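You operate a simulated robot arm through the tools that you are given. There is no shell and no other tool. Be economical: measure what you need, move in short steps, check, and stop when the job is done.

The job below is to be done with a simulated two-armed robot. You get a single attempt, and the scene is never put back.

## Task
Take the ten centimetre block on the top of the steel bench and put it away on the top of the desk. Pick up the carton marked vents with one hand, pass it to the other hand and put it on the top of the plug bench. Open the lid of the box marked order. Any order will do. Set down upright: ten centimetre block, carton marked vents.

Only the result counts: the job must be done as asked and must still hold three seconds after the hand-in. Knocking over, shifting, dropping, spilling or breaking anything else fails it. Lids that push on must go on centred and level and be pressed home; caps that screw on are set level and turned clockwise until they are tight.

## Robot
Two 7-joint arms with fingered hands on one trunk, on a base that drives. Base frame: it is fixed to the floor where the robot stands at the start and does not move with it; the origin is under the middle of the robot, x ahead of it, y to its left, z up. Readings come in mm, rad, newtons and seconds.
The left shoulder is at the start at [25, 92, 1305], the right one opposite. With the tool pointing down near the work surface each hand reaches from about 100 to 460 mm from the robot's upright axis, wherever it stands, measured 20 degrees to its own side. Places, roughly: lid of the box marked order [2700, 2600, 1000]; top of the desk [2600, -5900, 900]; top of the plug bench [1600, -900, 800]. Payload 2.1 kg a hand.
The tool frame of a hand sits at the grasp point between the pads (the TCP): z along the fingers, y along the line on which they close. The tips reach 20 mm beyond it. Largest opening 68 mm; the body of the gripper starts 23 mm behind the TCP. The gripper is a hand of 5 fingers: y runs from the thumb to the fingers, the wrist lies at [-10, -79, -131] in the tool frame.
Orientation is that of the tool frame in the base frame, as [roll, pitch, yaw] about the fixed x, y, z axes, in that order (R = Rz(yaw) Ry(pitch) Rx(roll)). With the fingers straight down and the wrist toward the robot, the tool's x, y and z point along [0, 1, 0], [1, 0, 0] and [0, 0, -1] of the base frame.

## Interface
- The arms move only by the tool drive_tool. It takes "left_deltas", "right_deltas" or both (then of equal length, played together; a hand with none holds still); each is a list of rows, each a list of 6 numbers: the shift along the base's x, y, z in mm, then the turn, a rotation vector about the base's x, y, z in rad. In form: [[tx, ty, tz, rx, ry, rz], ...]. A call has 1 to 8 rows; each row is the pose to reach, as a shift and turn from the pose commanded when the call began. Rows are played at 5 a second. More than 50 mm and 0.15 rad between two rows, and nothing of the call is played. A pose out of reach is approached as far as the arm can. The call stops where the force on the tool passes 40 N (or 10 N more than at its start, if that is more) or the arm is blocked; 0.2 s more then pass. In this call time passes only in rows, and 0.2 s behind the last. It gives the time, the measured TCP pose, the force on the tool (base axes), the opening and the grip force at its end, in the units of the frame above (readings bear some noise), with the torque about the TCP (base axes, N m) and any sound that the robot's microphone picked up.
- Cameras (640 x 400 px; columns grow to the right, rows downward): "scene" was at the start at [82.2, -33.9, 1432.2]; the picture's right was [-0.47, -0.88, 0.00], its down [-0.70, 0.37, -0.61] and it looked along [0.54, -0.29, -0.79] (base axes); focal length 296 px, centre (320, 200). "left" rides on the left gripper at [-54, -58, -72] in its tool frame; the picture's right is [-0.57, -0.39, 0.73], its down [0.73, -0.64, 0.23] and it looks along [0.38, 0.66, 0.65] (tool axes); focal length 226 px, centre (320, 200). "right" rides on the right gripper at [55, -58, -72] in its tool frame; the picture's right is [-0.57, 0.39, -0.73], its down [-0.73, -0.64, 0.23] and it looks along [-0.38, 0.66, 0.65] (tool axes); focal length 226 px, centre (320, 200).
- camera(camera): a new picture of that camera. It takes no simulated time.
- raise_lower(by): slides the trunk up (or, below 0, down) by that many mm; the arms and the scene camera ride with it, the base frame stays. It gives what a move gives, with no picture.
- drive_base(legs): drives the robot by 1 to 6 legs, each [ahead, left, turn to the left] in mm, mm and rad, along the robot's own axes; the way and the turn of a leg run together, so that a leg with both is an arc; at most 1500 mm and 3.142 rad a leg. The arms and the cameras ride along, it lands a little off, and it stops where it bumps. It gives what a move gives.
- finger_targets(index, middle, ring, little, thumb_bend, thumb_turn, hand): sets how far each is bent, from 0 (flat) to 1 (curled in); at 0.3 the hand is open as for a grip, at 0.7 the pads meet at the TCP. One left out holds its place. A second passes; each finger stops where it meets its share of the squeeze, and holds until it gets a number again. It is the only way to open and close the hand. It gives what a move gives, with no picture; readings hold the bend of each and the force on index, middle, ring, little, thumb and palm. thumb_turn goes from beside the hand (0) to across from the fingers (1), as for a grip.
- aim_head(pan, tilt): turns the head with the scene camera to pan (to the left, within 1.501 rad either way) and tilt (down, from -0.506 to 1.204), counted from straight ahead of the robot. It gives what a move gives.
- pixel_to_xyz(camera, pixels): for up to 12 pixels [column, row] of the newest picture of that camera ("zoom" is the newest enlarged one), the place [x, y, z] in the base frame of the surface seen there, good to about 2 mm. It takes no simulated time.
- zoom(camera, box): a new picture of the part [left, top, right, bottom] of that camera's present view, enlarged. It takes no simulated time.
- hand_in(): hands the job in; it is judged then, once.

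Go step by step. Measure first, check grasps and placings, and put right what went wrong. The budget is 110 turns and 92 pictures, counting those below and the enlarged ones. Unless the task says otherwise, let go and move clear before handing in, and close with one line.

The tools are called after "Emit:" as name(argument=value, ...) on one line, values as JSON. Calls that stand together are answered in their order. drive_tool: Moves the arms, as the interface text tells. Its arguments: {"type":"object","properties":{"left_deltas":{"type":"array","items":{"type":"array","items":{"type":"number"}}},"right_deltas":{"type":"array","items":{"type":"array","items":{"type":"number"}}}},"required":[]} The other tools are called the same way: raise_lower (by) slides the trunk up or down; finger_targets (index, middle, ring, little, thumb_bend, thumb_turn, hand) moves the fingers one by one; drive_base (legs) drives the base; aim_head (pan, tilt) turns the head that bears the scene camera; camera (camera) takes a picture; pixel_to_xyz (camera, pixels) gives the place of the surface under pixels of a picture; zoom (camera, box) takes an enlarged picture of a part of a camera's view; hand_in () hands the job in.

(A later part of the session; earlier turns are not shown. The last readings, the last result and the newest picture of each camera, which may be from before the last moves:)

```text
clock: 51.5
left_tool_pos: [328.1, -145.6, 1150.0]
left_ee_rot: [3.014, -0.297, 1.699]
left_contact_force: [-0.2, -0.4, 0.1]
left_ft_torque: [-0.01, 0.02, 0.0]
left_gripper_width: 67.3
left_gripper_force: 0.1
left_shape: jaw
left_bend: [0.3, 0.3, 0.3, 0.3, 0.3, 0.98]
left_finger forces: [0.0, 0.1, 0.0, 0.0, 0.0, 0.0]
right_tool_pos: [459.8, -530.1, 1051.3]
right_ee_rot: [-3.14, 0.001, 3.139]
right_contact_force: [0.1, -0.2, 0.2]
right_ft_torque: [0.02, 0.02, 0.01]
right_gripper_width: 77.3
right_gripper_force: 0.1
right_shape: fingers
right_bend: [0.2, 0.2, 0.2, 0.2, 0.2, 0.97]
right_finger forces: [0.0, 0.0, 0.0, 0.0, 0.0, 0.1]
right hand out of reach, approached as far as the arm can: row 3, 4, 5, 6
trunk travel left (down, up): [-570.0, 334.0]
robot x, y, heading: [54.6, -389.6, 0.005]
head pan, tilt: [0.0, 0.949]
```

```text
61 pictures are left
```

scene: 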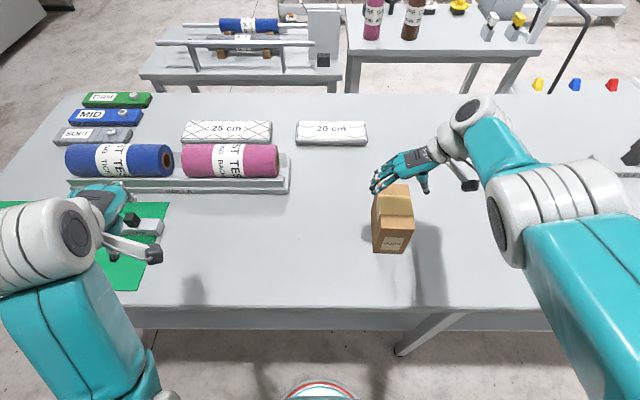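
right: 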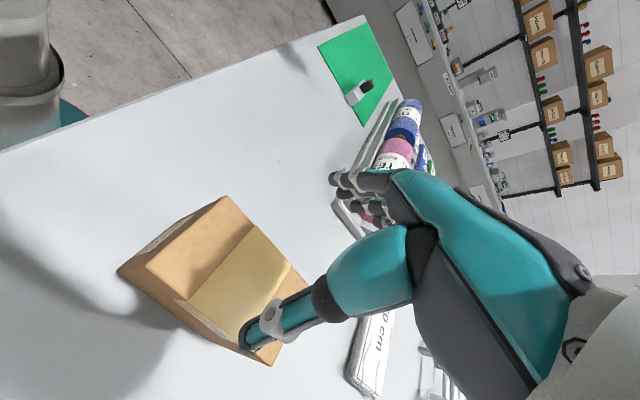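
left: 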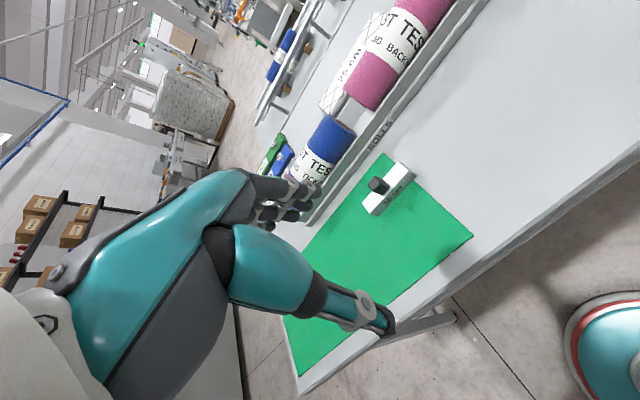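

The arm is at its reach limit at x=460. I lift the tool by 60 and lower the trunk 160 to gain reach, then centre again.

Emit:
drive_tool(right_deltas=[[0, 0, 40, 0, 0, 0], [0, 0, 80, 0, 0, 0], [0, 0, 120, 0, 0, 0], [0, 0, 150, 0, 0, 0]])

Emit:
raise_lower(by=-170)

Emit:
drive_tool(right_deltas=[[20, 0, 0, 0, 0, 0], [40, 0, 0, 0, 0, 0]])

```text
clock: 52.5
left_tool_pos: [326.7, -145.9, 1150.2]
left_ee_rot: [3.013, -0.298, 1.701]
left_contact_force: [-0.4, 0.3, -0.3]
left_ft_torque: [-0.01, 0.04, 0.01]
left_gripper_width: 67.7
left_gripper_force: 0.0
left_shape: jaw
left_bend: [0.3, 0.3, 0.3, 0.3, 0.3, 0.98]
left_finger forces: [0.1, 0.1, 0.1, 0.0, 0.0, 0.1]
right_tool_pos: [457.9, -530.8, 1201.7]
right_ee_rot: [-3.14, 0.002, 3.138]
right_contact_force: [-0.7, -0.8, -0.6]
right_ft_torque: [0.0, -0.01, -0.01]
right_gripper_width: 77.2
right_gripper_force: 0.0
right_shape: fingers
right_bend: [0.2, 0.2, 0.2, 0.2, 0.2, 0.97]
right_finger forces: [0.1, 0.0, 0.0, 0.1, 0.0, 0.0]
trunk travel left (down, up): [-570.0, 334.0]
robot x, y, heading: [54.3, -391.6, 0.006]
head pan, tilt: [0.0, 0.949]
```

```text
clock: 54.4
left_tool_pos: [330.3, -146.5, 968.4]
left_ee_rot: [3.056, -0.301, 1.686]
left_contact_force: [-1.6, 0.9, 0.7]
left_ft_torque: [-0.03, 0.0, -0.04]
left_gripper_width: 67.6
left_gripper_force: 0.0
left_shape: jaw
left_bend: [0.3, 0.3, 0.3, 0.3, 0.3, 0.98]
left_finger forces: [0.1, 0.0, 0.1, 0.0, 0.0, 0.1]
right_tool_pos: [460.1, -529.4, 1031.5]
right_ee_rot: [-3.141, 0.0, 3.137]
right_contact_force: [0.3, 1.0, -0.6]
right_ft_torque: [0.0, 0.01, -0.02]
right_gripper_width: 77.2
right_gripper_force: 0.0
right_shape: fingers
right_bend: [0.2, 0.2, 0.2, 0.2, 0.2, 0.97]
right_finger forces: [0.1, 0.1, 0.0, 0.0, 0.0, 0.0]
trunk travel left (down, up): [-400.0, 504.0]
robot x, y, heading: [53.1, -386.8, 0.006]
head pan, tilt: [0.0, 0.949]
```

```text
clock: 55.0
left_tool_pos: [328.9, -146.4, 969.6]
left_ee_rot: [3.056, -0.302, 1.685]
left_contact_force: [-0.1, 0.7, 0.2]
left_ft_torque: [0.01, 0.0, 0.0]
left_gripper_width: 67.6
left_gripper_force: 0.0
left_shape: jaw
left_bend: [0.3, 0.3, 0.3, 0.3, 0.3, 0.98]
left_finger forces: [0.0, 0.1, 0.0, 0.0, 0.0, 0.1]
right_tool_pos: [495.5, -529.1, 1030.2]
right_ee_rot: [-3.141, 0.003, 3.139]
right_contact_force: [-0.6, -0.6, 0.5]
right_ft_torque: [-0.01, -0.02, 0.0]
right_gripper_width: 77.1
right_gripper_force: 0.1
right_shape: fingers
right_bend: [0.2, 0.2, 0.2, 0.2, 0.2, 0.97]
right_finger forces: [0.1, 0.0, 0.0, 0.0, 0.0, 0.0]
right hand out of reach, approached as far as the arm can: row 2
trunk travel left (down, up): [-400.0, 504.0]
robot x, y, heading: [54.1, -386.4, 0.003]
head pan, tilt: [0.0, 0.949]
```

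The right hand is at (495,−529,1030). I centre to (486,−534) and go down to about 954.

Emit:
drive_tool(right_deltas=[[-6, -5, -20, 0, 0, 0], [-9, -5, -40, 0, 0, 0], [-9, -5, -60, 0, 0, 0], [-9, -5, -76, 0, 0, 0]])

Emit:
camera(camera="right")

Emit:
camera(camera="scene")

```text
clock: 56.0
left_tool_pos: [328.9, -145.8, 970.3]
left_ee_rot: [3.053, -0.301, 1.687]
left_contact_force: [0.2, 0.5, -0.3]
left_ft_torque: [0.04, 0.01, -0.02]
left_gripper_width: 67.9
left_gripper_force: 0.0
left_shape: jaw
left_bend: [0.3, 0.3, 0.3, 0.3, 0.3, 0.98]
left_finger forces: [0.1, 0.0, 0.0, 0.0, 0.0, 0.0]
right_tool_pos: [487.5, -535.5, 956.5]
right_ee_rot: [-3.141, 0.007, 3.135]
right_contact_force: [1.6, -8.8, 25.3]
right_ft_torque: [-0.5, 0.05, 0.02]
right_gripper_width: 84.6
right_gripper_force: 12.1
right_shape: fingers
right_bend: [0.19, 0.2, 0.2, 0.2, 0.09, 0.97]
right_finger forces: [3.0, 0.0, 0.0, 0.4, 20.4, 0.0]
trunk travel left (down, up): [-400.0, 504.0]
robot x, y, heading: [50.8, -389.4, 0.001]
head pan, tilt: [0.0, 0.949]
```

```text
60 pictures are left
```

right: 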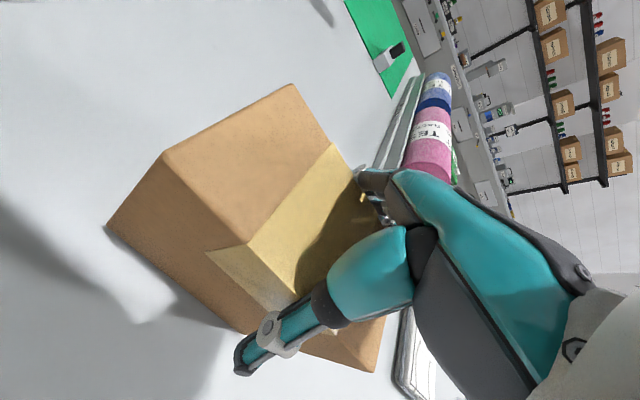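

```text
59 pictures are left
```

scene: 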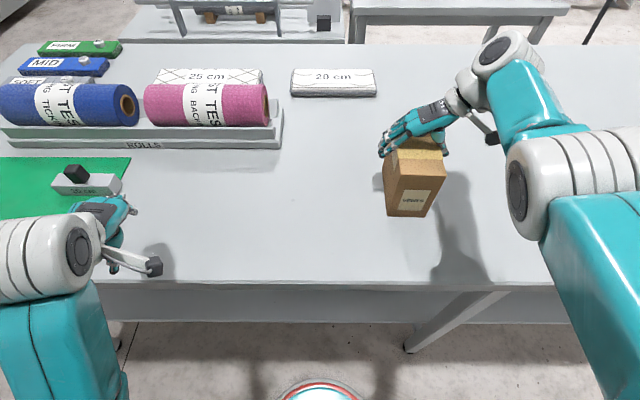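

The thumb took 20 N, so it met the carton's edge. I back up, open wider, and check where the carton is.

Emit:
drive_tool(right_deltas=[[0, 0, 40, 0, 0, 0], [0, 0, 75, 0, 0, 0]])

Emit:
finger_targets(hand="right", index=0.1, middle=0.1, ring=0.1, little=0.1, thumb_bend=0.1)

Emit:
camera(camera="right")

Emit:
pixel_to_xyz(camera="right", pixels=[[120, 270], [150, 265], [225, 200], [260, 215], [200, 300], [240, 345], [260, 335], [270, 355], [290, 300]])

Emit:
camera(camera="scene")

```text
clock: 56.6
left_tool_pos: [330.3, -145.2, 969.4]
left_ee_rot: [3.058, -0.299, 1.686]
left_contact_force: [-0.1, 0.1, -0.5]
left_ft_torque: [0.0, -0.01, -0.01]
left_gripper_width: 67.9
left_gripper_force: 0.1
left_shape: jaw
left_bend: [0.3, 0.3, 0.3, 0.3, 0.3, 0.98]
left_finger forces: [0.0, 0.1, 0.0, 0.1, 0.0, 0.0]
right_tool_pos: [486.9, -535.1, 1029.8]
right_ee_rot: [-3.14, -0.001, 3.138]
right_contact_force: [-1.4, -0.2, 0.6]
right_ft_torque: [0.0, 0.03, -0.01]
right_gripper_width: 77.8
right_gripper_force: 0.1
right_shape: fingers
right_bend: [0.2, 0.2, 0.2, 0.2, 0.2, 0.97]
right_finger forces: [0.0, 0.0, 0.0, 0.0, 0.0, 0.0]
trunk travel left (down, up): [-400.0, 504.0]
robot x, y, heading: [55.6, -390.9, 0.01]
head pan, tilt: [0.0, 0.949]
```

```text
clock: 57.6
left_tool_pos: [330.8, -144.9, 969.4]
left_ee_rot: [3.056, -0.302, 1.685]
left_contact_force: [0.5, 0.6, -0.2]
left_ft_torque: [-0.02, -0.02, 0.01]
left_gripper_width: 67.7
left_gripper_force: 0.1
left_shape: jaw
left_bend: [0.3, 0.3, 0.3, 0.3, 0.3, 0.98]
left_finger forces: [0.1, 0.0, 0.1, 0.0, 0.0, 0.0]
right_tool_pos: [486.9, -534.9, 1029.9]
right_ee_rot: [-3.139, 0.0, 3.137]
right_contact_force: [-0.1, -0.4, -0.1]
right_ft_torque: [0.01, 0.0, 0.03]
right_gripper_width: 90.9
right_gripper_force: 0.0
right_shape: fingers
right_bend: [0.1, 0.1, 0.1, 0.1, 0.1, 0.96]
right_finger forces: [0.0, 0.0, 0.0, 0.0, 0.1, 0.0]
trunk travel left (down, up): [-400.0, 504.0]
robot x, y, heading: [55.6, -387.7, 0.007]
head pan, tilt: [0.0, 0.949]
```

```text
58 pictures are left
```

right: 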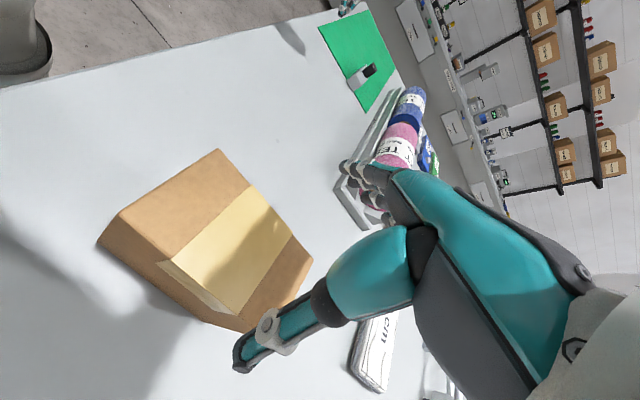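

```text
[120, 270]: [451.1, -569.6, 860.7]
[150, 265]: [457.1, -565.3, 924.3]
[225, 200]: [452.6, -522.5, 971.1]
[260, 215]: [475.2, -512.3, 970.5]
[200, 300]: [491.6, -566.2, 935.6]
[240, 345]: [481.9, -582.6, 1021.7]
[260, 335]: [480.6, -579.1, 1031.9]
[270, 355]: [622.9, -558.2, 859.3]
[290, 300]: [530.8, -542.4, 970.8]
```

```text
57 pictures are left
```

scene: 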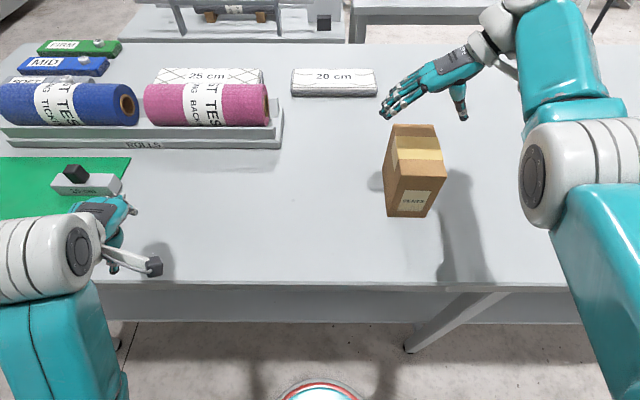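

The carton did not move, and the thumb at (482,−583) now clears its side at −566. I descend again.

Emit:
drive_tool(right_deltas=[[0, 0, -30, 0, 0, 0], [0, 0, -50, 0, 0, 0], [0, 0, -62, 0, 0, 0], [0, 0, -72, 0, 0, 0]])

```text
clock: 58.6
left_tool_pos: [329.3, -145.9, 970.3]
left_ee_rot: [3.053, -0.301, 1.688]
left_contact_force: [-0.2, -0.1, 0.6]
left_ft_torque: [0.01, -0.02, -0.01]
left_gripper_width: 67.7
left_gripper_force: 0.1
left_shape: jaw
left_bend: [0.3, 0.3, 0.3, 0.3, 0.3, 0.98]
left_finger forces: [0.0, 0.0, 0.0, 0.0, 0.1, 0.0]
right_tool_pos: [487.3, -536.3, 957.8]
right_ee_rot: [-3.139, 0.002, 3.137]
right_contact_force: [0.1, -2.0, 6.1]
right_ft_torque: [-0.14, 0.01, 0.04]
right_gripper_width: 91.8
right_gripper_force: 2.6
right_shape: fingers
right_bend: [0.1, 0.1, 0.1, 0.1, 0.08, 0.96]
right_finger forces: [0.0, 0.0, 0.0, 0.1, 4.9, 0.0]
trunk travel left (down, up): [-400.0, 504.0]
robot x, y, heading: [53.3, -389.2, 0.008]
head pan, tilt: [0.0, 0.949]
```

The thumb still grazes with 5 N. I shift 7 mm to −y via a small lift, then close.

Emit:
drive_tool(right_deltas=[[0, 0, 14, 0, 0, 0], [0, -7, 14, 0, 0, 0], [0, -7, 0, 0, 0, 0]])

Emit:
finger_targets(hand="right", index=0.45, middle=0.45, ring=0.45, little=0.45, thumb_bend=0.45)

Emit:
camera(camera="right")

```text
clock: 59.4
left_tool_pos: [330.0, -146.4, 968.2]
left_ee_rot: [3.057, -0.3, 1.683]
left_contact_force: [0.4, -0.3, 0.0]
left_ft_torque: [-0.05, 0.02, 0.01]
left_gripper_width: 67.7
left_gripper_force: 0.1
left_shape: jaw
left_bend: [0.3, 0.3, 0.3, 0.3, 0.3, 0.98]
left_finger forces: [0.0, 0.1, 0.0, 0.0, 0.1, 0.0]
right_tool_pos: [486.8, -540.2, 958.0]
right_ee_rot: [-3.139, 0.001, 3.138]
right_contact_force: [0.3, 0.5, 1.0]
right_ft_torque: [0.0, 0.04, 0.04]
right_gripper_width: 91.5
right_gripper_force: 0.3
right_shape: fingers
right_bend: [0.1, 0.1, 0.1, 0.1, 0.1, 0.96]
right_finger forces: [0.2, 0.0, 0.0, 0.2, 0.0, 0.1]
trunk travel left (down, up): [-400.0, 504.0]
robot x, y, heading: [52.1, -388.7, 0.006]
head pan, tilt: [0.0, 0.949]
```

```text
clock: 60.4
left_tool_pos: [329.2, -142.8, 969.2]
left_ee_rot: [3.054, -0.3, 1.687]
left_contact_force: [-0.2, 0.7, 0.5]
left_ft_torque: [-0.02, 0.02, -0.01]
left_gripper_width: 67.8
left_gripper_force: 0.1
left_shape: jaw
left_bend: [0.3, 0.3, 0.3, 0.3, 0.3, 0.98]
left_finger forces: [0.1, 0.0, 0.0, 0.1, 0.0, 0.1]
right_tool_pos: [486.1, -539.2, 960.1]
right_ee_rot: [-3.14, 0.003, 3.138]
right_contact_force: [3.7, 9.6, 25.7]
right_ft_torque: [0.66, -0.22, 0.19]
right_gripper_width: 74.2
right_gripper_force: 31.8
right_shape: fingers
right_bend: [0.23, 0.38, 0.37, 0.39, 0.27, 0.96]
right_finger forces: [20.6, 3.7, 4.2, 11.6, 23.4, 0.0]
trunk travel left (down, up): [-400.0, 504.0]
robot x, y, heading: [53.0, -387.5, 0.004]
head pan, tilt: [0.0, 0.949]
```

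```text
56 pictures are left
```

right: 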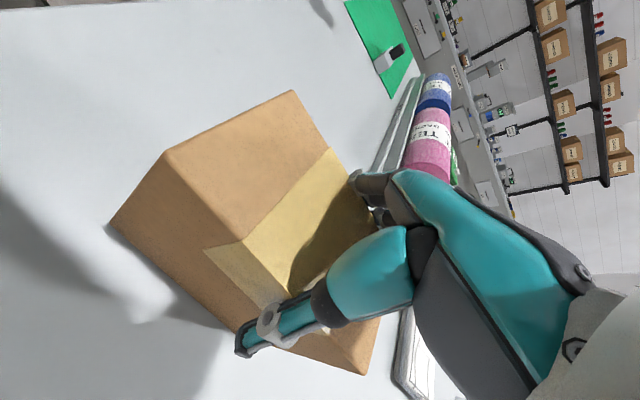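

All fingers and the thumb bear on the carton, but an upward force of 26 N shows. I look closely from the scene camera at how the fingers lie.

Emit:
aim_head(pan=-0.4, tilt=0.9)

Emit:
zoom(camera="scene", box=[220, 80, 380, 220])

Emit:
camera(camera="left")

```text
clock: 61.3
left_tool_pos: [330.0, -144.2, 970.0]
left_ee_rot: [3.053, -0.301, 1.688]
left_contact_force: [0.2, 0.9, 0.3]
left_ft_torque: [0.0, 0.01, 0.0]
left_gripper_width: 67.5
left_gripper_force: 0.0
left_shape: jaw
left_bend: [0.3, 0.3, 0.3, 0.3, 0.3, 0.98]
left_finger forces: [0.1, 0.1, 0.0, 0.0, 0.0, 0.0]
right_tool_pos: [485.8, -539.1, 959.4]
right_ee_rot: [-3.141, 0.005, 3.137]
right_contact_force: [5.8, 10.8, 31.1]
right_ft_torque: [0.71, -0.25, 0.19]
right_gripper_width: 74.5
right_gripper_force: 33.5
right_shape: fingers
right_bend: [0.23, 0.38, 0.37, 0.39, 0.27, 0.97]
right_finger forces: [21.8, 3.9, 4.4, 12.0, 24.2, 0.1]
trunk travel left (down, up): [-400.0, 504.0]
robot x, y, heading: [53.8, -389.1, 0.007]
head pan, tilt: [-0.4, 0.901]
```

```text
2.86 times, centred on (300, 150) of scene
```

zoom: 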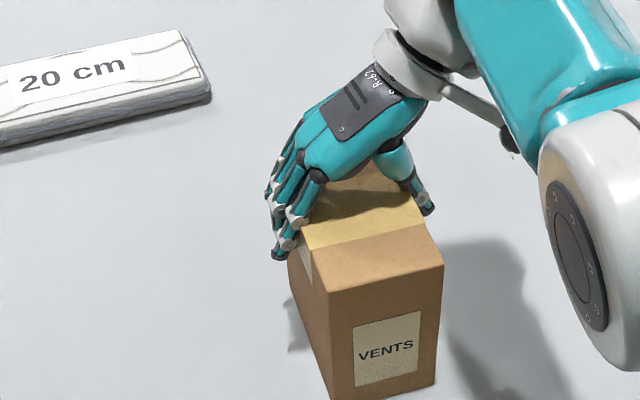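

```text
54 pictures are left
```

left: 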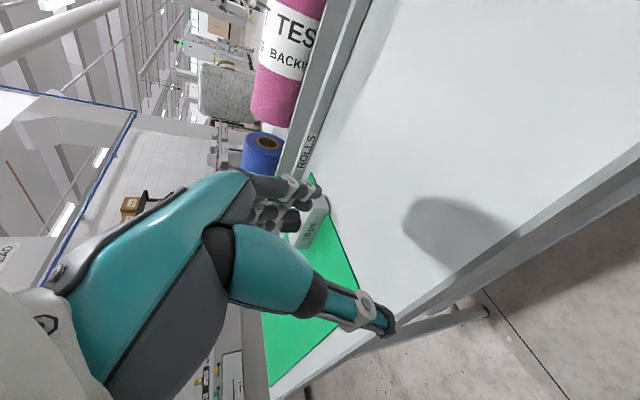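

The fingers lie along the left face and the thumb on the right one. I try a small lift and see whether the carton comes.

Emit:
drive_tool(right_deltas=[[0, 0, 5, 0, 0, 0], [0, 0, 15, 0, 0, 0], [0, 0, 30, 0, 0, 0]])

Emit:
zoom(camera="scene", box=[220, 80, 380, 220])

```text
clock: 62.1
left_tool_pos: [329.7, -145.5, 970.0]
left_ee_rot: [3.055, -0.301, 1.686]
left_contact_force: [1.3, -0.7, 0.0]
left_ft_torque: [-0.02, 0.01, 0.01]
left_gripper_width: 67.4
left_gripper_force: 0.0
left_shape: jaw
left_bend: [0.3, 0.3, 0.3, 0.3, 0.3, 0.98]
left_finger forces: [0.0, 0.0, 0.0, 0.1, 0.0, 0.1]
right_tool_pos: [488.6, -541.5, 987.5]
right_ee_rot: [-3.139, -0.004, 3.136]
right_contact_force: [-0.9, 0.2, -3.1]
right_ft_torque: [0.01, -0.03, -0.03]
right_gripper_width: 72.4
right_gripper_force: 24.3
right_shape: fingers
right_bend: [0.26, 0.4, 0.4, 0.41, 0.25, 0.94]
right_finger forces: [13.0, 2.7, 2.6, 6.1, 23.7, 0.1]
trunk travel left (down, up): [-400.0, 504.0]
robot x, y, heading: [54.9, -392.4, 0.01]
head pan, tilt: [-0.4, 0.901]
```

```text
2.86 times, centred on (300, 150) of scene
```

zoom: 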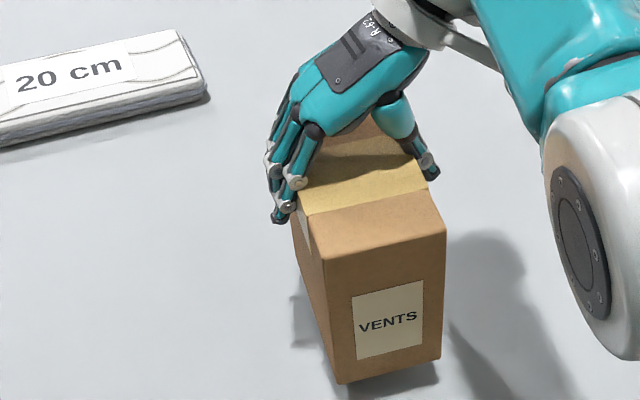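

The carton is lifted and hangs in the right hand (3.1 N weight). I tighten the grip, raise it and bring it in front of the robot, turned so its narrow side lies along x.

Emit:
finger_targets(hand="right", index=0.6, middle=0.6, ring=0.6, little=0.6, thumb_bend=0.55)

Emit:
drive_tool(right_deltas=[[0, 0, 35, 0, 0, 0], [0, 0, 70, 0, 0, 0], [-10, 5, 100, 0, 0, -0.13], [-20, 10, 120, 0, 0, -0.26], [-30, 15, 130, 0, 0, -0.39], [-40, 20, 130, 0, 0, -0.52], [-50, 30, 130, 0, 0, -0.65], [-60, 40, 130, 0, 0, -0.78]])

Emit:
drive_tool(right_deltas=[[-10, 10, 0, 0, 0, -0.13], [-20, 20, 0, 0, 0, -0.26], [-30, 30, 0, 0, 0, -0.39], [-40, 40, 0, 0, 0, -0.52], [-45, 50, 0, 0, 0, -0.65], [-45, 60, 0, 0, 0, -0.78]])

Emit:
aim_head(pan=0.0, tilt=0.9)

Emit:
camera(camera="scene")

```text
clock: 63.1
left_tool_pos: [329.6, -145.8, 970.7]
left_ee_rot: [3.055, -0.302, 1.685]
left_contact_force: [0.1, -0.7, 0.1]
left_ft_torque: [0.03, -0.01, 0.0]
left_gripper_width: 67.7
left_gripper_force: 0.1
left_shape: jaw
left_bend: [0.3, 0.3, 0.3, 0.3, 0.3, 0.98]
left_finger forces: [0.1, 0.1, 0.0, 0.0, 0.0, 0.0]
right_tool_pos: [488.2, -540.0, 987.6]
right_ee_rot: [-3.14, 0.0, 3.138]
right_contact_force: [0.1, 0.5, -2.4]
right_ft_torque: [0.02, -0.01, 0.02]
right_gripper_width: 70.2
right_gripper_force: 32.6
right_shape: fingers
right_bend: [0.33, 0.49, 0.49, 0.54, 0.02, 0.91]
right_finger forces: [15.8, 5.7, 5.0, 7.7, 31.2, 0.0]
trunk travel left (down, up): [-400.0, 504.0]
robot x, y, heading: [50.4, -388.6, 0.004]
head pan, tilt: [-0.4, 0.901]
```

```text
clock: 64.9
left_tool_pos: [329.8, -145.1, 970.3]
left_ee_rot: [3.056, -0.302, 1.685]
left_contact_force: [0.3, 0.3, 0.0]
left_ft_torque: [-0.02, 0.01, -0.01]
left_gripper_width: 67.7
left_gripper_force: 0.0
left_shape: jaw
left_bend: [0.3, 0.3, 0.3, 0.3, 0.3, 0.98]
left_finger forces: [0.0, 0.0, 0.0, 0.0, 0.1, 0.0]
right_tool_pos: [428.3, -501.4, 1117.8]
right_ee_rot: [-3.138, 0.001, 2.357]
right_contact_force: [0.1, 0.3, -2.3]
right_ft_torque: [-0.03, -0.03, -0.02]
right_gripper_width: 69.9
right_gripper_force: 31.8
right_shape: fingers
right_bend: [0.33, 0.49, 0.49, 0.54, 0.02, 0.91]
right_finger forces: [15.3, 5.5, 4.7, 7.5, 30.2, 0.0]
trunk travel left (down, up): [-400.0, 504.0]
robot x, y, heading: [53.3, -388.1, 0.012]
head pan, tilt: [-0.4, 0.901]
```

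```text
clock: 66.3
left_tool_pos: [329.5, -145.5, 969.5]
left_ee_rot: [3.056, -0.301, 1.686]
left_contact_force: [-0.6, -0.5, 0.1]
left_ft_torque: [0.01, 0.01, -0.01]
left_gripper_width: 67.6
left_gripper_force: 0.1
left_shape: jaw
left_bend: [0.3, 0.3, 0.3, 0.3, 0.3, 0.98]
left_finger forces: [0.1, 0.1, 0.0, 0.0, 0.0, 0.0]
right_tool_pos: [383.6, -441.3, 1118.2]
right_ee_rot: [-3.139, -0.001, 1.576]
right_contact_force: [-0.6, -0.2, -3.5]
right_ft_torque: [-0.03, -0.02, 0.0]
right_gripper_width: 69.3
right_gripper_force: 31.6
right_shape: fingers
right_bend: [0.34, 0.49, 0.49, 0.54, 0.02, 0.91]
right_finger forces: [15.1, 5.5, 4.6, 7.3, 29.7, 0.1]
trunk travel left (down, up): [-400.0, 504.0]
robot x, y, heading: [56.2, -387.0, 0.001]
head pan, tilt: [-0.4, 0.901]
```

```text
clock: 67.2
left_tool_pos: [328.8, -145.0, 969.4]
left_ee_rot: [3.054, -0.3, 1.686]
left_contact_force: [-1.0, 0.0, 0.5]
left_ft_torque: [0.0, -0.01, -0.02]
left_gripper_width: 67.5
left_gripper_force: 0.1
left_shape: jaw
left_bend: [0.3, 0.3, 0.3, 0.3, 0.3, 0.98]
left_finger forces: [0.0, 0.0, 0.0, 0.0, 0.1, 0.1]
right_tool_pos: [383.4, -441.8, 1117.1]
right_ee_rot: [-3.138, 0.001, 1.577]
right_contact_force: [-0.7, -0.9, -2.5]
right_ft_torque: [-0.01, 0.04, -0.02]
right_gripper_width: 69.5
right_gripper_force: 31.8
right_shape: fingers
right_bend: [0.34, 0.49, 0.49, 0.54, 0.02, 0.91]
right_finger forces: [15.1, 5.5, 4.7, 7.3, 29.7, 0.0]
trunk travel left (down, up): [-400.0, 504.0]
robot x, y, heading: [52.9, -390.7, 0.004]
head pan, tilt: [0.0, 0.901]
```

```text
52 pictures are left
```

scene: 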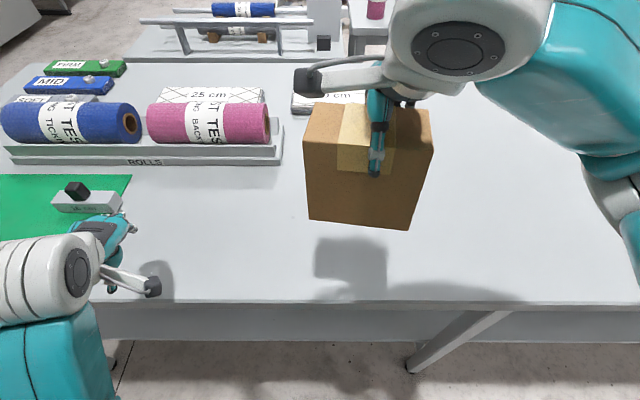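

The carton hangs well at (365,170). I measure its near face and left end to bring in the left hand.

Emit:
pixel_to_xyz(camera="scene", pixels=[[308, 150], [308, 185], [313, 215], [345, 200], [400, 220], [410, 160], [310, 130], [320, 108], [330, 150], [428, 130]])

Emit:
finger_targets(hand="left", index=0.1, middle=0.1, ring=0.1, little=0.1, thumb_bend=0.1, thumb_turn=1)

Emit:
drive_tool(left_deltas=[[0, 5, 40, -0.15, 0, 0], [0, 10, 80, -0.3, 0, 0], [0, 20, 120, -0.45, 0, 0], [0, 30, 130, -0.6, 0, 0], [0, 40, 130, -0.75, 0, 0], [0, 50, 130, -0.9, 0, 0], [0, 60, 130, -1.05, 0, 0], [0, 70, 130, -1.2, 0, 0]])

```text
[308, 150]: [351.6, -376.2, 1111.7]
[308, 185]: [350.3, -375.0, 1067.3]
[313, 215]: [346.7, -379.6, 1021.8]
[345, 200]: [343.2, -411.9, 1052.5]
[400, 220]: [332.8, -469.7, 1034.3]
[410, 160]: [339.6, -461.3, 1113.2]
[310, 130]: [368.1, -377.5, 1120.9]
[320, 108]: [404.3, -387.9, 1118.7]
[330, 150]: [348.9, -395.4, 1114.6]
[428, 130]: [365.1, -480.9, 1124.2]
```

```text
clock: 68.2
left_tool_pos: [329.5, -145.3, 969.8]
left_ee_rot: [3.057, -0.302, 1.686]
left_contact_force: [-0.2, -0.1, -0.1]
left_ft_torque: [0.01, -0.02, 0.0]
left_gripper_width: 90.9
left_gripper_force: 0.1
left_shape: fingers
left_bend: [0.1, 0.1, 0.1, 0.1, 0.1, 0.96]
left_finger forces: [0.0, 0.1, 0.0, 0.1, 0.0, 0.0]
right_tool_pos: [382.6, -440.8, 1117.7]
right_ee_rot: [-3.14, -0.001, 1.578]
right_contact_force: [-0.7, 0.3, -2.1]
right_ft_torque: [0.01, 0.01, 0.0]
right_gripper_width: 69.7
right_gripper_force: 31.4
right_shape: fingers
right_bend: [0.34, 0.49, 0.49, 0.54, 0.02, 0.91]
right_finger forces: [15.1, 5.5, 4.7, 7.3, 29.7, 0.1]
trunk travel left (down, up): [-400.0, 504.0]
robot x, y, heading: [52.6, -388.5, 0.003]
head pan, tilt: [0.0, 0.901]
```

```text
clock: 70.0
left_tool_pos: [327.8, -74.7, 1100.0]
left_ee_rot: [-3.055, 0.89, 1.747]
left_contact_force: [0.3, -0.2, -0.1]
left_ft_torque: [0.05, -0.04, -0.02]
left_gripper_width: 90.8
left_gripper_force: 0.0
left_shape: fingers
left_bend: [0.1, 0.1, 0.1, 0.1, 0.1, 0.96]
left_finger forces: [0.0, 0.0, 0.1, 0.1, 0.0, 0.1]
left hand out of reach, approached as far as the arm can: row 1
right_tool_pos: [383.4, -439.8, 1117.5]
right_ee_rot: [-3.14, 0.0, 1.577]
right_contact_force: [0.0, -0.1, -2.4]
right_ft_torque: [-0.02, -0.01, -0.03]
right_gripper_width: 69.1
right_gripper_force: 31.0
right_shape: fingers
right_bend: [0.34, 0.49, 0.49, 0.54, 0.02, 0.91]
right_finger forces: [15.1, 5.6, 4.7, 7.2, 29.4, 0.0]
trunk travel left (down, up): [-400.0, 504.0]
robot x, y, heading: [55.8, -386.9, 0.008]
head pan, tilt: [0.0, 0.901]
```

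The carton's left end is centred at about (383,−378) with yaw 0.14; top 1119, bottom 1010. I line the left hand up 130 mm out from that end, tilted 20° down.

Emit:
drive_tool(left_deltas=[[10, -40, 0, -0.08, 0, -0.06], [25, -80, 0, -0.16, 0, -0.12], [40, -120, 0, -0.24, 0, -0.18], [55, -165, 0, -0.333, 0.005, -0.25], [68, -190, 0, -0.333, 0.005, -0.25]])

Emit:
camera(camera="left")

Emit:
camera(camera="scene")

```text
clock: 71.2
left_tool_pos: [395.6, -265.8, 1097.5]
left_ee_rot: [-2.993, 1.221, 1.549]
left_contact_force: [-1.3, 0.4, -0.2]
left_ft_torque: [-0.03, -0.01, -0.02]
left_gripper_width: 91.0
left_gripper_force: 0.1
left_shape: fingers
left_bend: [0.1, 0.1, 0.1, 0.1, 0.1, 0.96]
left_finger forces: [0.1, 0.0, 0.1, 0.0, 0.0, 0.0]
right_tool_pos: [383.9, -440.2, 1117.9]
right_ee_rot: [-3.141, 0.0, 1.579]
right_contact_force: [-0.6, 0.2, -3.0]
right_ft_torque: [-0.04, -0.06, 0.0]
right_gripper_width: 69.4
right_gripper_force: 30.6
right_shape: fingers
right_bend: [0.34, 0.49, 0.49, 0.54, 0.02, 0.91]
right_finger forces: [15.0, 5.4, 4.7, 7.2, 29.3, 0.0]
trunk travel left (down, up): [-400.0, 504.0]
robot x, y, heading: [55.5, -390.9, 0.005]
head pan, tilt: [0.0, 0.901]
```

```text
51 pictures are left
```

left: 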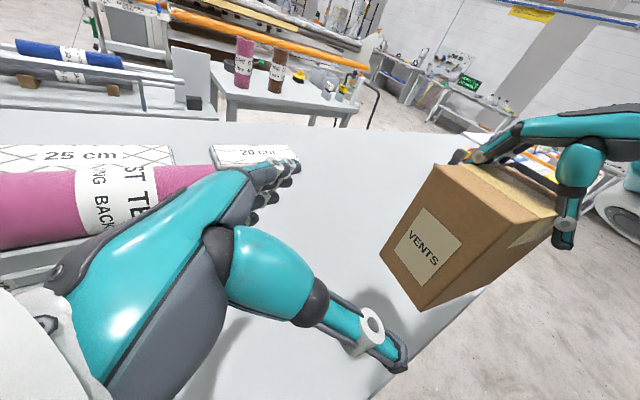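

```text
50 pictures are left
```

scene: 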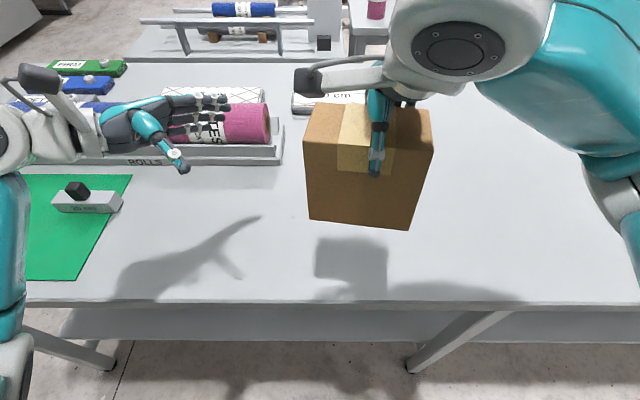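

The left hand faces the VENTS end. I measure that face and the fingertips in the left picture.

Emit:
pixel_to_xyz(camera="left", pixels=[[440, 170], [500, 228], [390, 255], [422, 300], [438, 240], [290, 170], [395, 362], [470, 160], [545, 215]])

```text
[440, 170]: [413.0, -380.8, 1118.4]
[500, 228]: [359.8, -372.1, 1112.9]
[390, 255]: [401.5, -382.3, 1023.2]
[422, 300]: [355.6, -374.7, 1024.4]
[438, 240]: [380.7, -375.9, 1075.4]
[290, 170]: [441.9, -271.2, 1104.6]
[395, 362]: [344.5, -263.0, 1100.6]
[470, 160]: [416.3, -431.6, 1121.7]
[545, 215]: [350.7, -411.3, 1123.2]
```

Finger and thumb tips (442 / 345) straddle the end face (413…351) evenly. I slide the left hand in along its axis to (378,−404,1056).

Emit:
drive_tool(left_deltas=[[-4, -35, -12, 0, 0, 0], [-8, -70, -24, 0, 0, 0], [-12, -95, -32, 0, 0, 0], [-15, -115, -38, 0, 0, 0], [-17, -130, -41, 0, 0, 0], [-17.5, -138, -41, 0, 0, 0]])

Emit:
camera(camera="left")

Emit:
camera(camera="scene")

```text
clock: 72.6
left_tool_pos: [379.4, -403.4, 1057.2]
left_ee_rot: [-2.991, 1.218, 1.556]
left_contact_force: [-7.3, 19.3, -6.1]
left_ft_torque: [-0.32, -0.11, -0.06]
left_gripper_width: 93.0
left_gripper_force: 10.8
left_shape: fingers
left_bend: [0.09, 0.1, 0.1, 0.1, 0.04, 1.0]
left_finger forces: [4.5, 0.0, 0.0, 0.0, 16.7, 0.0]
right_tool_pos: [382.9, -442.2, 1118.0]
right_ee_rot: [-3.141, 0.001, 1.575]
right_contact_force: [8.0, -19.4, 5.5]
right_ft_torque: [-0.52, -0.34, -0.13]
right_gripper_width: 68.6
right_gripper_force: 32.3
right_shape: fingers
right_bend: [0.34, 0.49, 0.48, 0.54, 0.02, 0.94]
right_finger forces: [16.2, 6.6, 5.6, 10.9, 25.2, 0.0]
trunk travel left (down, up): [-400.0, 504.0]
robot x, y, heading: [51.9, -390.9, 0.007]
head pan, tilt: [0.0, 0.901]
```

```text
49 pictures are left
```

left: 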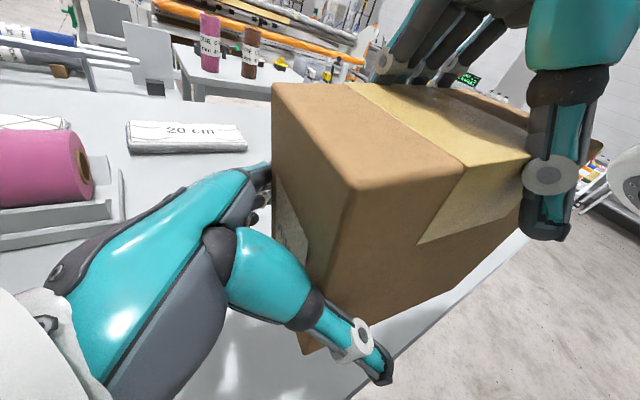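

```text
48 pictures are left
```

scene: 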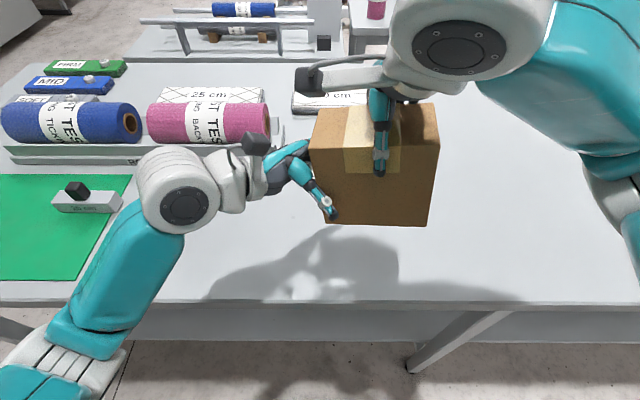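

The left thumb base pushes on the carton edge (19 N). I back off 10 mm and 6 mm toward the thumb side, then close the left hand.

Emit:
drive_tool(left_deltas=[[0, 10, 2, 0, 0, 0], [-6, 10, 2, 0, 0, 0]])

Emit:
finger_targets(hand="left", index=0.6, middle=0.6, ring=0.6, little=0.6, thumb_bend=0.5)

Emit:
camera(camera="left")

```text
clock: 73.2
left_tool_pos: [373.6, -394.8, 1059.5]
left_ee_rot: [-2.999, 1.222, 1.546]
left_contact_force: [4.5, 1.6, -0.3]
left_ft_torque: [-0.02, 0.15, 0.02]
left_gripper_width: 93.6
left_gripper_force: 2.6
left_shape: fingers
left_bend: [0.08, 0.1, 0.1, 0.1, 0.1, 0.96]
left_finger forces: [4.6, 0.0, 0.0, 0.0, 0.4, 0.1]
right_tool_pos: [381.8, -440.3, 1118.0]
right_ee_rot: [-3.138, 0.0, 1.581]
right_contact_force: [-4.0, -1.4, 0.3]
right_ft_torque: [0.06, 0.12, 0.22]
right_gripper_width: 69.0
right_gripper_force: 32.4
right_shape: fingers
right_bend: [0.36, 0.5, 0.49, 0.54, 0.0, 0.92]
right_finger forces: [13.3, 5.0, 4.7, 8.4, 33.6, 0.0]
trunk travel left (down, up): [-400.0, 504.0]
robot x, y, heading: [55.1, -389.1, 0.003]
head pan, tilt: [0.0, 0.901]
```

```text
clock: 74.2
left_tool_pos: [373.5, -393.3, 1059.8]
left_ee_rot: [-2.993, 1.219, 1.553]
left_contact_force: [15.8, 8.3, -12.6]
left_ft_torque: [0.01, 0.06, 0.5]
left_gripper_width: 70.4
left_gripper_force: 34.1
left_shape: fingers
left_bend: [0.23, 0.43, 0.42, 0.5, 0.28, 0.96]
left_finger forces: [22.7, 8.2, 8.0, 6.7, 22.7, 0.0]
right_tool_pos: [383.3, -440.5, 1117.7]
right_ee_rot: [-3.14, -0.001, 1.579]
right_contact_force: [-16.3, -7.7, 11.6]
right_ft_torque: [0.19, 1.02, 0.37]
right_gripper_width: 67.6
right_gripper_force: 41.6
right_shape: fingers
right_bend: [0.39, 0.51, 0.5, 0.53, 0.0, 0.95]
right_finger forces: [10.6, 4.7, 4.8, 9.6, 53.1, 0.0]
trunk travel left (down, up): [-400.0, 504.0]
robot x, y, heading: [51.9, -389.7, 0.006]
head pan, tilt: [0.0, 0.901]
```

```text
47 pictures are left
```

left: 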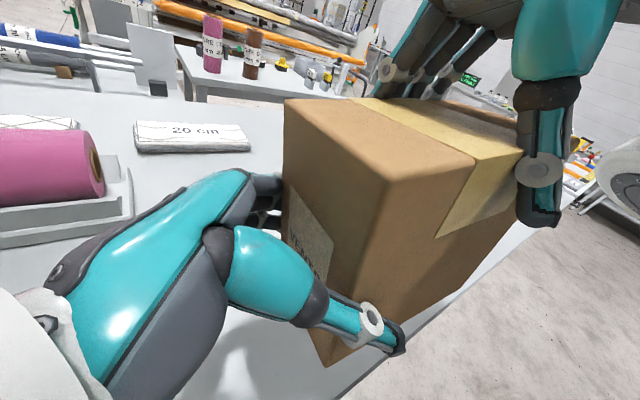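

The left hand grips with about 23 N on each side. I open the right hand and check that the carton stays.

Emit:
finger_targets(hand="right", index=0.1, middle=0.1, ring=0.1, little=0.1, thumb_bend=0.0)

Emit:
drive_tool(right_deltas=[[0, 0, 20, 0, 0, 0], [0, 0, 45, 0, 0, 0], [0, -10, 80, 0, 0, 0], [0, -40, 110, 0, 0, 0], [0, -80, 120, 0, 0, 0]])

Emit:
camera(camera="scene")

```text
clock: 75.2
left_tool_pos: [373.2, -394.4, 1058.9]
left_ee_rot: [-2.999, 1.219, 1.544]
left_contact_force: [8.8, 3.8, -8.6]
left_ft_torque: [0.31, 0.35, 0.31]
left_gripper_width: 69.4
left_gripper_force: 30.0
left_shape: fingers
left_bend: [0.25, 0.45, 0.46, 0.53, 0.28, 0.92]
left_finger forces: [17.3, 7.5, 6.3, 6.9, 21.8, 0.1]
right_tool_pos: [382.9, -440.6, 1118.1]
right_ee_rot: [-3.14, 0.0, 1.577]
right_contact_force: [-8.1, -4.0, 8.3]
right_ft_torque: [0.01, 0.23, 0.13]
right_gripper_width: 94.1
right_gripper_force: 5.8
right_shape: fingers
right_bend: [0.1, 0.1, 0.1, 0.1, 0.0, 1.0]
right_finger forces: [0.0, 0.0, 0.1, 0.0, 11.1, 0.1]
trunk travel left (down, up): [-400.0, 504.0]
robot x, y, heading: [53.2, -390.2, 0.007]
head pan, tilt: [0.0, 0.901]
```

```text
clock: 76.4
left_tool_pos: [373.9, -394.2, 1060.0]
left_ee_rot: [-2.993, 1.219, 1.55]
left_contact_force: [-1.1, -0.4, -0.1]
left_ft_torque: [0.1, -0.01, 0.01]
left_gripper_width: 69.0
left_gripper_force: 30.8
left_shape: fingers
left_bend: [0.27, 0.47, 0.47, 0.53, 0.21, 0.92]
left_finger forces: [13.5, 6.8, 6.4, 6.4, 29.0, 0.1]
right_tool_pos: [383.8, -521.8, 1240.8]
right_ee_rot: [-3.14, -0.002, 1.579]
right_contact_force: [0.4, 0.5, -0.6]
right_ft_torque: [0.02, 0.0, -0.04]
right_gripper_width: 93.0
right_gripper_force: 0.0
right_shape: fingers
right_bend: [0.1, 0.1, 0.1, 0.1, 0.0, 0.99]
right_finger forces: [0.0, 0.0, 0.1, 0.0, 0.0, 0.0]
trunk travel left (down, up): [-400.0, 504.0]
robot x, y, heading: [57.3, -387.0, -0.001]
head pan, tilt: [0.0, 0.901]
```

```text
46 pictures are left
```

scene: 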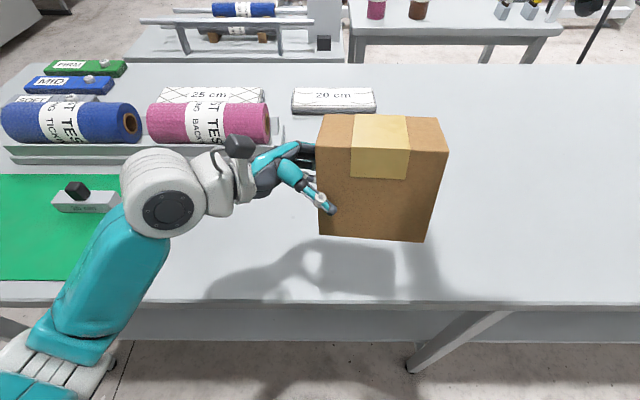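

The hand-over worked: the left hand alone holds the carton at (380,180). Now I drive back, around the left end of the bench and up behind the plug bench.

Emit:
drive_base(legs=[[-350, 0, 0], [0, 1450, 0], [1300, 0, 0], [1300, 0, 0]])

Emit:
aim_head(pan=-1.4, tilt=0.4)

Emit:
camera(camera="scene")

```text
clock: 97.6
left_tool_pos: [2622.7, 1036.2, 1060.8]
left_ee_rot: [-2.993, 1.22, 1.582]
left_contact_force: [0.3, 0.9, -0.2]
left_ft_torque: [0.09, -0.02, 0.01]
left_gripper_width: 68.7
left_gripper_force: 31.2
left_shape: fingers
left_bend: [0.27, 0.47, 0.47, 0.53, 0.21, 0.92]
left_finger forces: [13.4, 6.8, 6.4, 6.4, 28.8, 0.1]
right_tool_pos: [2637.8, 908.2, 1239.0]
right_ee_rot: [-3.14, -0.001, 1.61]
right_contact_force: [0.2, 0.5, -0.3]
right_ft_torque: [0.0, -0.02, -0.02]
right_gripper_width: 92.8
right_gripper_force: 0.2
right_shape: fingers
right_bend: [0.1, 0.1, 0.1, 0.1, 0.0, 0.99]
right_finger forces: [0.1, 0.1, 0.0, 0.0, 0.0, 0.0]
trunk travel left (down, up): [-400.0, 504.0]
robot x, y, heading: [2306.7, 1031.6, 0.039]
head pan, tilt: [0.0, 0.901]
```

```text
clock: 99.1
left_tool_pos: [2622.3, 1036.0, 1059.8]
left_ee_rot: [-2.994, 1.22, 1.583]
left_contact_force: [-0.7, 0.1, 0.7]
left_ft_torque: [0.15, -0.03, 0.0]
left_gripper_width: 69.1
left_gripper_force: 30.8
left_shape: fingers
left_bend: [0.27, 0.47, 0.47, 0.53, 0.21, 0.92]
left_finger forces: [13.5, 6.8, 6.4, 6.4, 28.7, 0.0]
right_tool_pos: [2637.4, 908.9, 1238.7]
right_ee_rot: [-3.141, -0.001, 1.609]
right_contact_force: [0.6, 0.2, 0.0]
right_ft_torque: [0.0, 0.03, -0.02]
right_gripper_width: 93.0
right_gripper_force: 0.1
right_shape: fingers
right_bend: [0.1, 0.1, 0.1, 0.1, 0.0, 0.99]
right_finger forces: [0.0, 0.0, 0.0, 0.1, 0.1, 0.1]
trunk travel left (down, up): [-400.0, 504.0]
robot x, y, heading: [2303.3, 1030.3, 0.037]
head pan, tilt: [-1.4, 0.4]
```

```text
45 pictures are left
```

scene: 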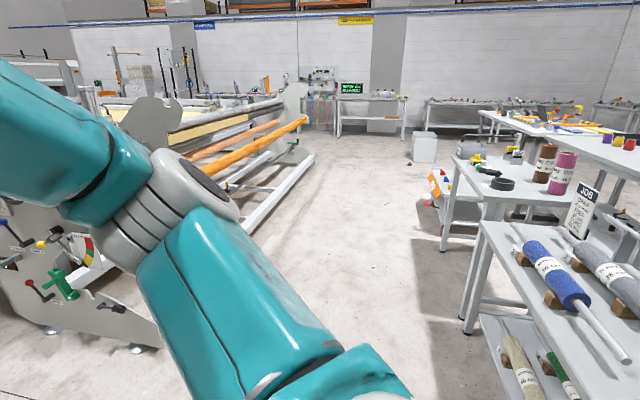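

A clear lane runs behind the plug bench, with the machine rail on the left. I measure its limits.

Emit:
pixel_to_xyz(camera="scene", pixels=[[300, 170], [245, 232], [140, 345], [455, 160], [482, 222], [500, 185], [440, 195], [425, 160], [300, 95], [480, 170], [455, 215], [340, 250]])

Emit:
zoom(camera="scene", box=[400, 120, 600, 245])

```text
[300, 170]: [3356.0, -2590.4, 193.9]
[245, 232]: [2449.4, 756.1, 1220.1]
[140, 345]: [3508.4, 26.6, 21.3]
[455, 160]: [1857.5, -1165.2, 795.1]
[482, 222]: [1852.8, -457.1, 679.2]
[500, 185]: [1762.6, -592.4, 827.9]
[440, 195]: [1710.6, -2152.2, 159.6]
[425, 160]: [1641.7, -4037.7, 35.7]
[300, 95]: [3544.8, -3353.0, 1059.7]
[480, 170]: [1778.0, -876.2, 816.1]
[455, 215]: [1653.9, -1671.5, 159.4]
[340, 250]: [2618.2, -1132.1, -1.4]
```

```text
3.20 times, centred on (500, 182) of scene
```

zoom: 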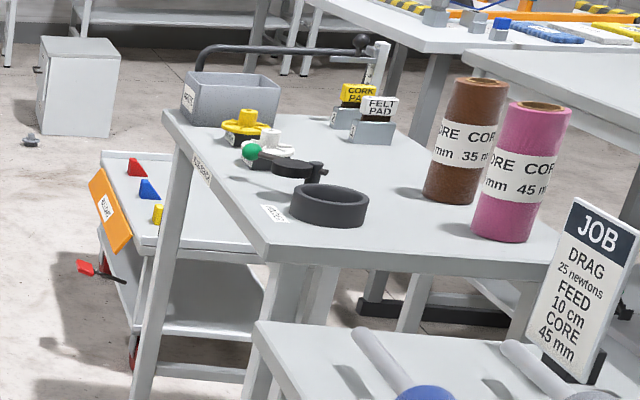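

I measure the objects on the plug bench to find the free patch.

Emit:
pixel_to_xyz(camera="zoom", pixels=[[370, 190], [320, 168], [255, 150], [275, 130], [245, 112], [300, 140], [380, 170], [400, 190], [360, 138], [450, 190], [235, 80], [280, 90]])

Emit:
drive_base(legs=[[0, 0, 3.1]])

Emit:
drive_base(legs=[[0, 1450, 0]])

Emit:
raise_lower(by=300)

Emit:
aim_head(pan=0.5, tilt=0.9)

Emit:
camera(camera="scene")

```text
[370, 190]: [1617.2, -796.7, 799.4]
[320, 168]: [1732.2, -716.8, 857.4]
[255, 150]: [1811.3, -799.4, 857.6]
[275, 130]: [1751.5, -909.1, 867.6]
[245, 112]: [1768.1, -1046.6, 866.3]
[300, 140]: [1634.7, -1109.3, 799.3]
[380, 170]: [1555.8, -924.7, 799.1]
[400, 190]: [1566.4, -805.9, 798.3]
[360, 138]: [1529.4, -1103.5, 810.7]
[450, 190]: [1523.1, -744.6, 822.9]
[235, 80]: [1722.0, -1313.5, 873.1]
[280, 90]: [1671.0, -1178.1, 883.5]
```

```text
clock: 106.8
left_tool_pos: [1982.2, 1039.4, 1061.1]
left_ee_rot: [-2.996, 1.22, -1.606]
left_contact_force: [0.5, 0.0, 0.6]
left_ft_torque: [-0.14, 0.0, 0.03]
left_gripper_width: 68.0
left_gripper_force: 28.9
left_shape: fingers
left_bend: [0.27, 0.47, 0.47, 0.53, 0.21, 0.93]
left_finger forces: [12.6, 6.7, 5.9, 6.3, 26.9, 0.1]
right_tool_pos: [1974.6, 1167.1, 1238.2]
right_ee_rot: [-3.14, 0.0, -1.578]
right_contact_force: [0.1, -0.7, 0.3]
right_ft_torque: [0.02, 0.0, 0.02]
right_gripper_width: 92.8
right_gripper_force: 0.1
right_shape: fingers
right_bend: [0.1, 0.1, 0.1, 0.1, 0.0, 0.99]
right_finger forces: [0.0, 0.0, 0.1, 0.0, 0.0, 0.0]
trunk travel left (down, up): [-400.0, 504.0]
robot x, y, heading: [2303.6, 1028.0, 3.133]
head pan, tilt: [-1.4, 0.4]
```

```text
clock: 114.0
left_tool_pos: [1978.1, -430.5, 1059.4]
left_ee_rot: [-2.992, 1.22, -1.594]
left_contact_force: [0.0, -0.4, -0.5]
left_ft_torque: [-0.12, 0.0, 0.0]
left_gripper_width: 68.3
left_gripper_force: 29.3
left_shape: fingers
left_bend: [0.27, 0.47, 0.47, 0.53, 0.21, 0.93]
left_finger forces: [12.5, 6.6, 5.9, 6.4, 26.9, 0.0]
right_tool_pos: [1968.8, -303.4, 1239.6]
right_ee_rot: [-3.139, 0.0, -1.57]
right_contact_force: [-0.4, -1.4, 0.7]
right_ft_torque: [0.02, -0.03, -0.01]
right_gripper_width: 92.7
right_gripper_force: 0.1
right_shape: fingers
right_bend: [0.1, 0.1, 0.1, 0.1, 0.0, 0.99]
right_finger forces: [0.0, 0.1, 0.0, 0.0, 0.0, 0.1]
trunk travel left (down, up): [-400.0, 504.0]
robot x, y, heading: [2297.4, -433.5, -3.146]
head pan, tilt: [-1.4, 0.4]
```

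```text
clock: 117.0
left_tool_pos: [1978.1, -430.0, 1360.7]
left_ee_rot: [-2.993, 1.22, -1.594]
left_contact_force: [0.0, 0.1, -2.7]
left_ft_torque: [-0.11, 0.03, 0.04]
left_gripper_width: 68.1
left_gripper_force: 28.9
left_shape: fingers
left_bend: [0.27, 0.47, 0.47, 0.53, 0.21, 0.93]
left_finger forces: [12.2, 6.6, 6.0, 6.3, 26.6, 0.0]
right_tool_pos: [1968.5, -302.7, 1539.5]
right_ee_rot: [-3.139, -0.001, -1.569]
right_contact_force: [-0.4, -0.1, -0.6]
right_ft_torque: [-0.02, -0.05, -0.03]
right_gripper_width: 93.1
right_gripper_force: 0.0
right_shape: fingers
right_bend: [0.1, 0.1, 0.1, 0.1, 0.0, 0.99]
right_finger forces: [0.0, 0.0, 0.0, 0.1, 0.0, 0.0]
trunk travel left (down, up): [-700.0, 204.0]
robot x, y, heading: [2300.3, -433.8, -3.14]
head pan, tilt: [-1.4, 0.4]
```

```text
clock: 118.9
left_tool_pos: [1978.5, -430.6, 1360.1]
left_ee_rot: [-2.991, 1.22, -1.593]
left_contact_force: [0.1, -0.7, -2.2]
left_ft_torque: [-0.12, 0.01, 0.03]
left_gripper_width: 67.9
left_gripper_force: 28.3
left_shape: fingers
left_bend: [0.27, 0.47, 0.47, 0.53, 0.21, 0.93]
left_finger forces: [12.2, 6.5, 6.0, 6.2, 26.5, 0.0]
right_tool_pos: [1968.6, -303.9, 1539.9]
right_ee_rot: [-3.14, 0.0, -1.569]
right_contact_force: [0.2, 0.0, -0.7]
right_ft_torque: [-0.01, 0.01, -0.01]
right_gripper_width: 93.1
right_gripper_force: 0.0
right_shape: fingers
right_bend: [0.1, 0.1, 0.1, 0.1, 0.0, 0.99]
right_finger forces: [0.0, 0.1, 0.0, 0.1, 0.0, 0.1]
trunk travel left (down, up): [-700.0, 204.0]
robot x, y, heading: [2300.0, -439.2, -3.141]
head pan, tilt: [0.499, 0.901]
```

```text
43 pictures are left
```

scene: 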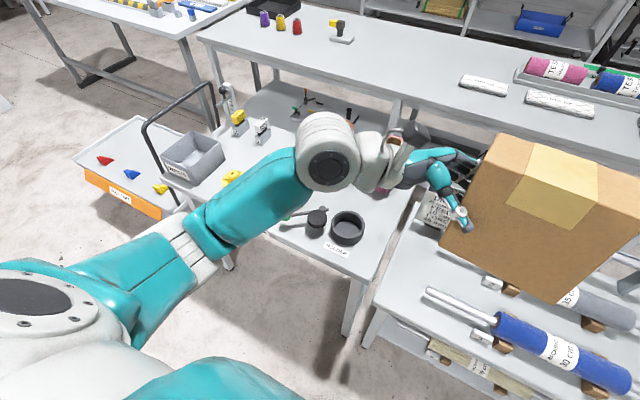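

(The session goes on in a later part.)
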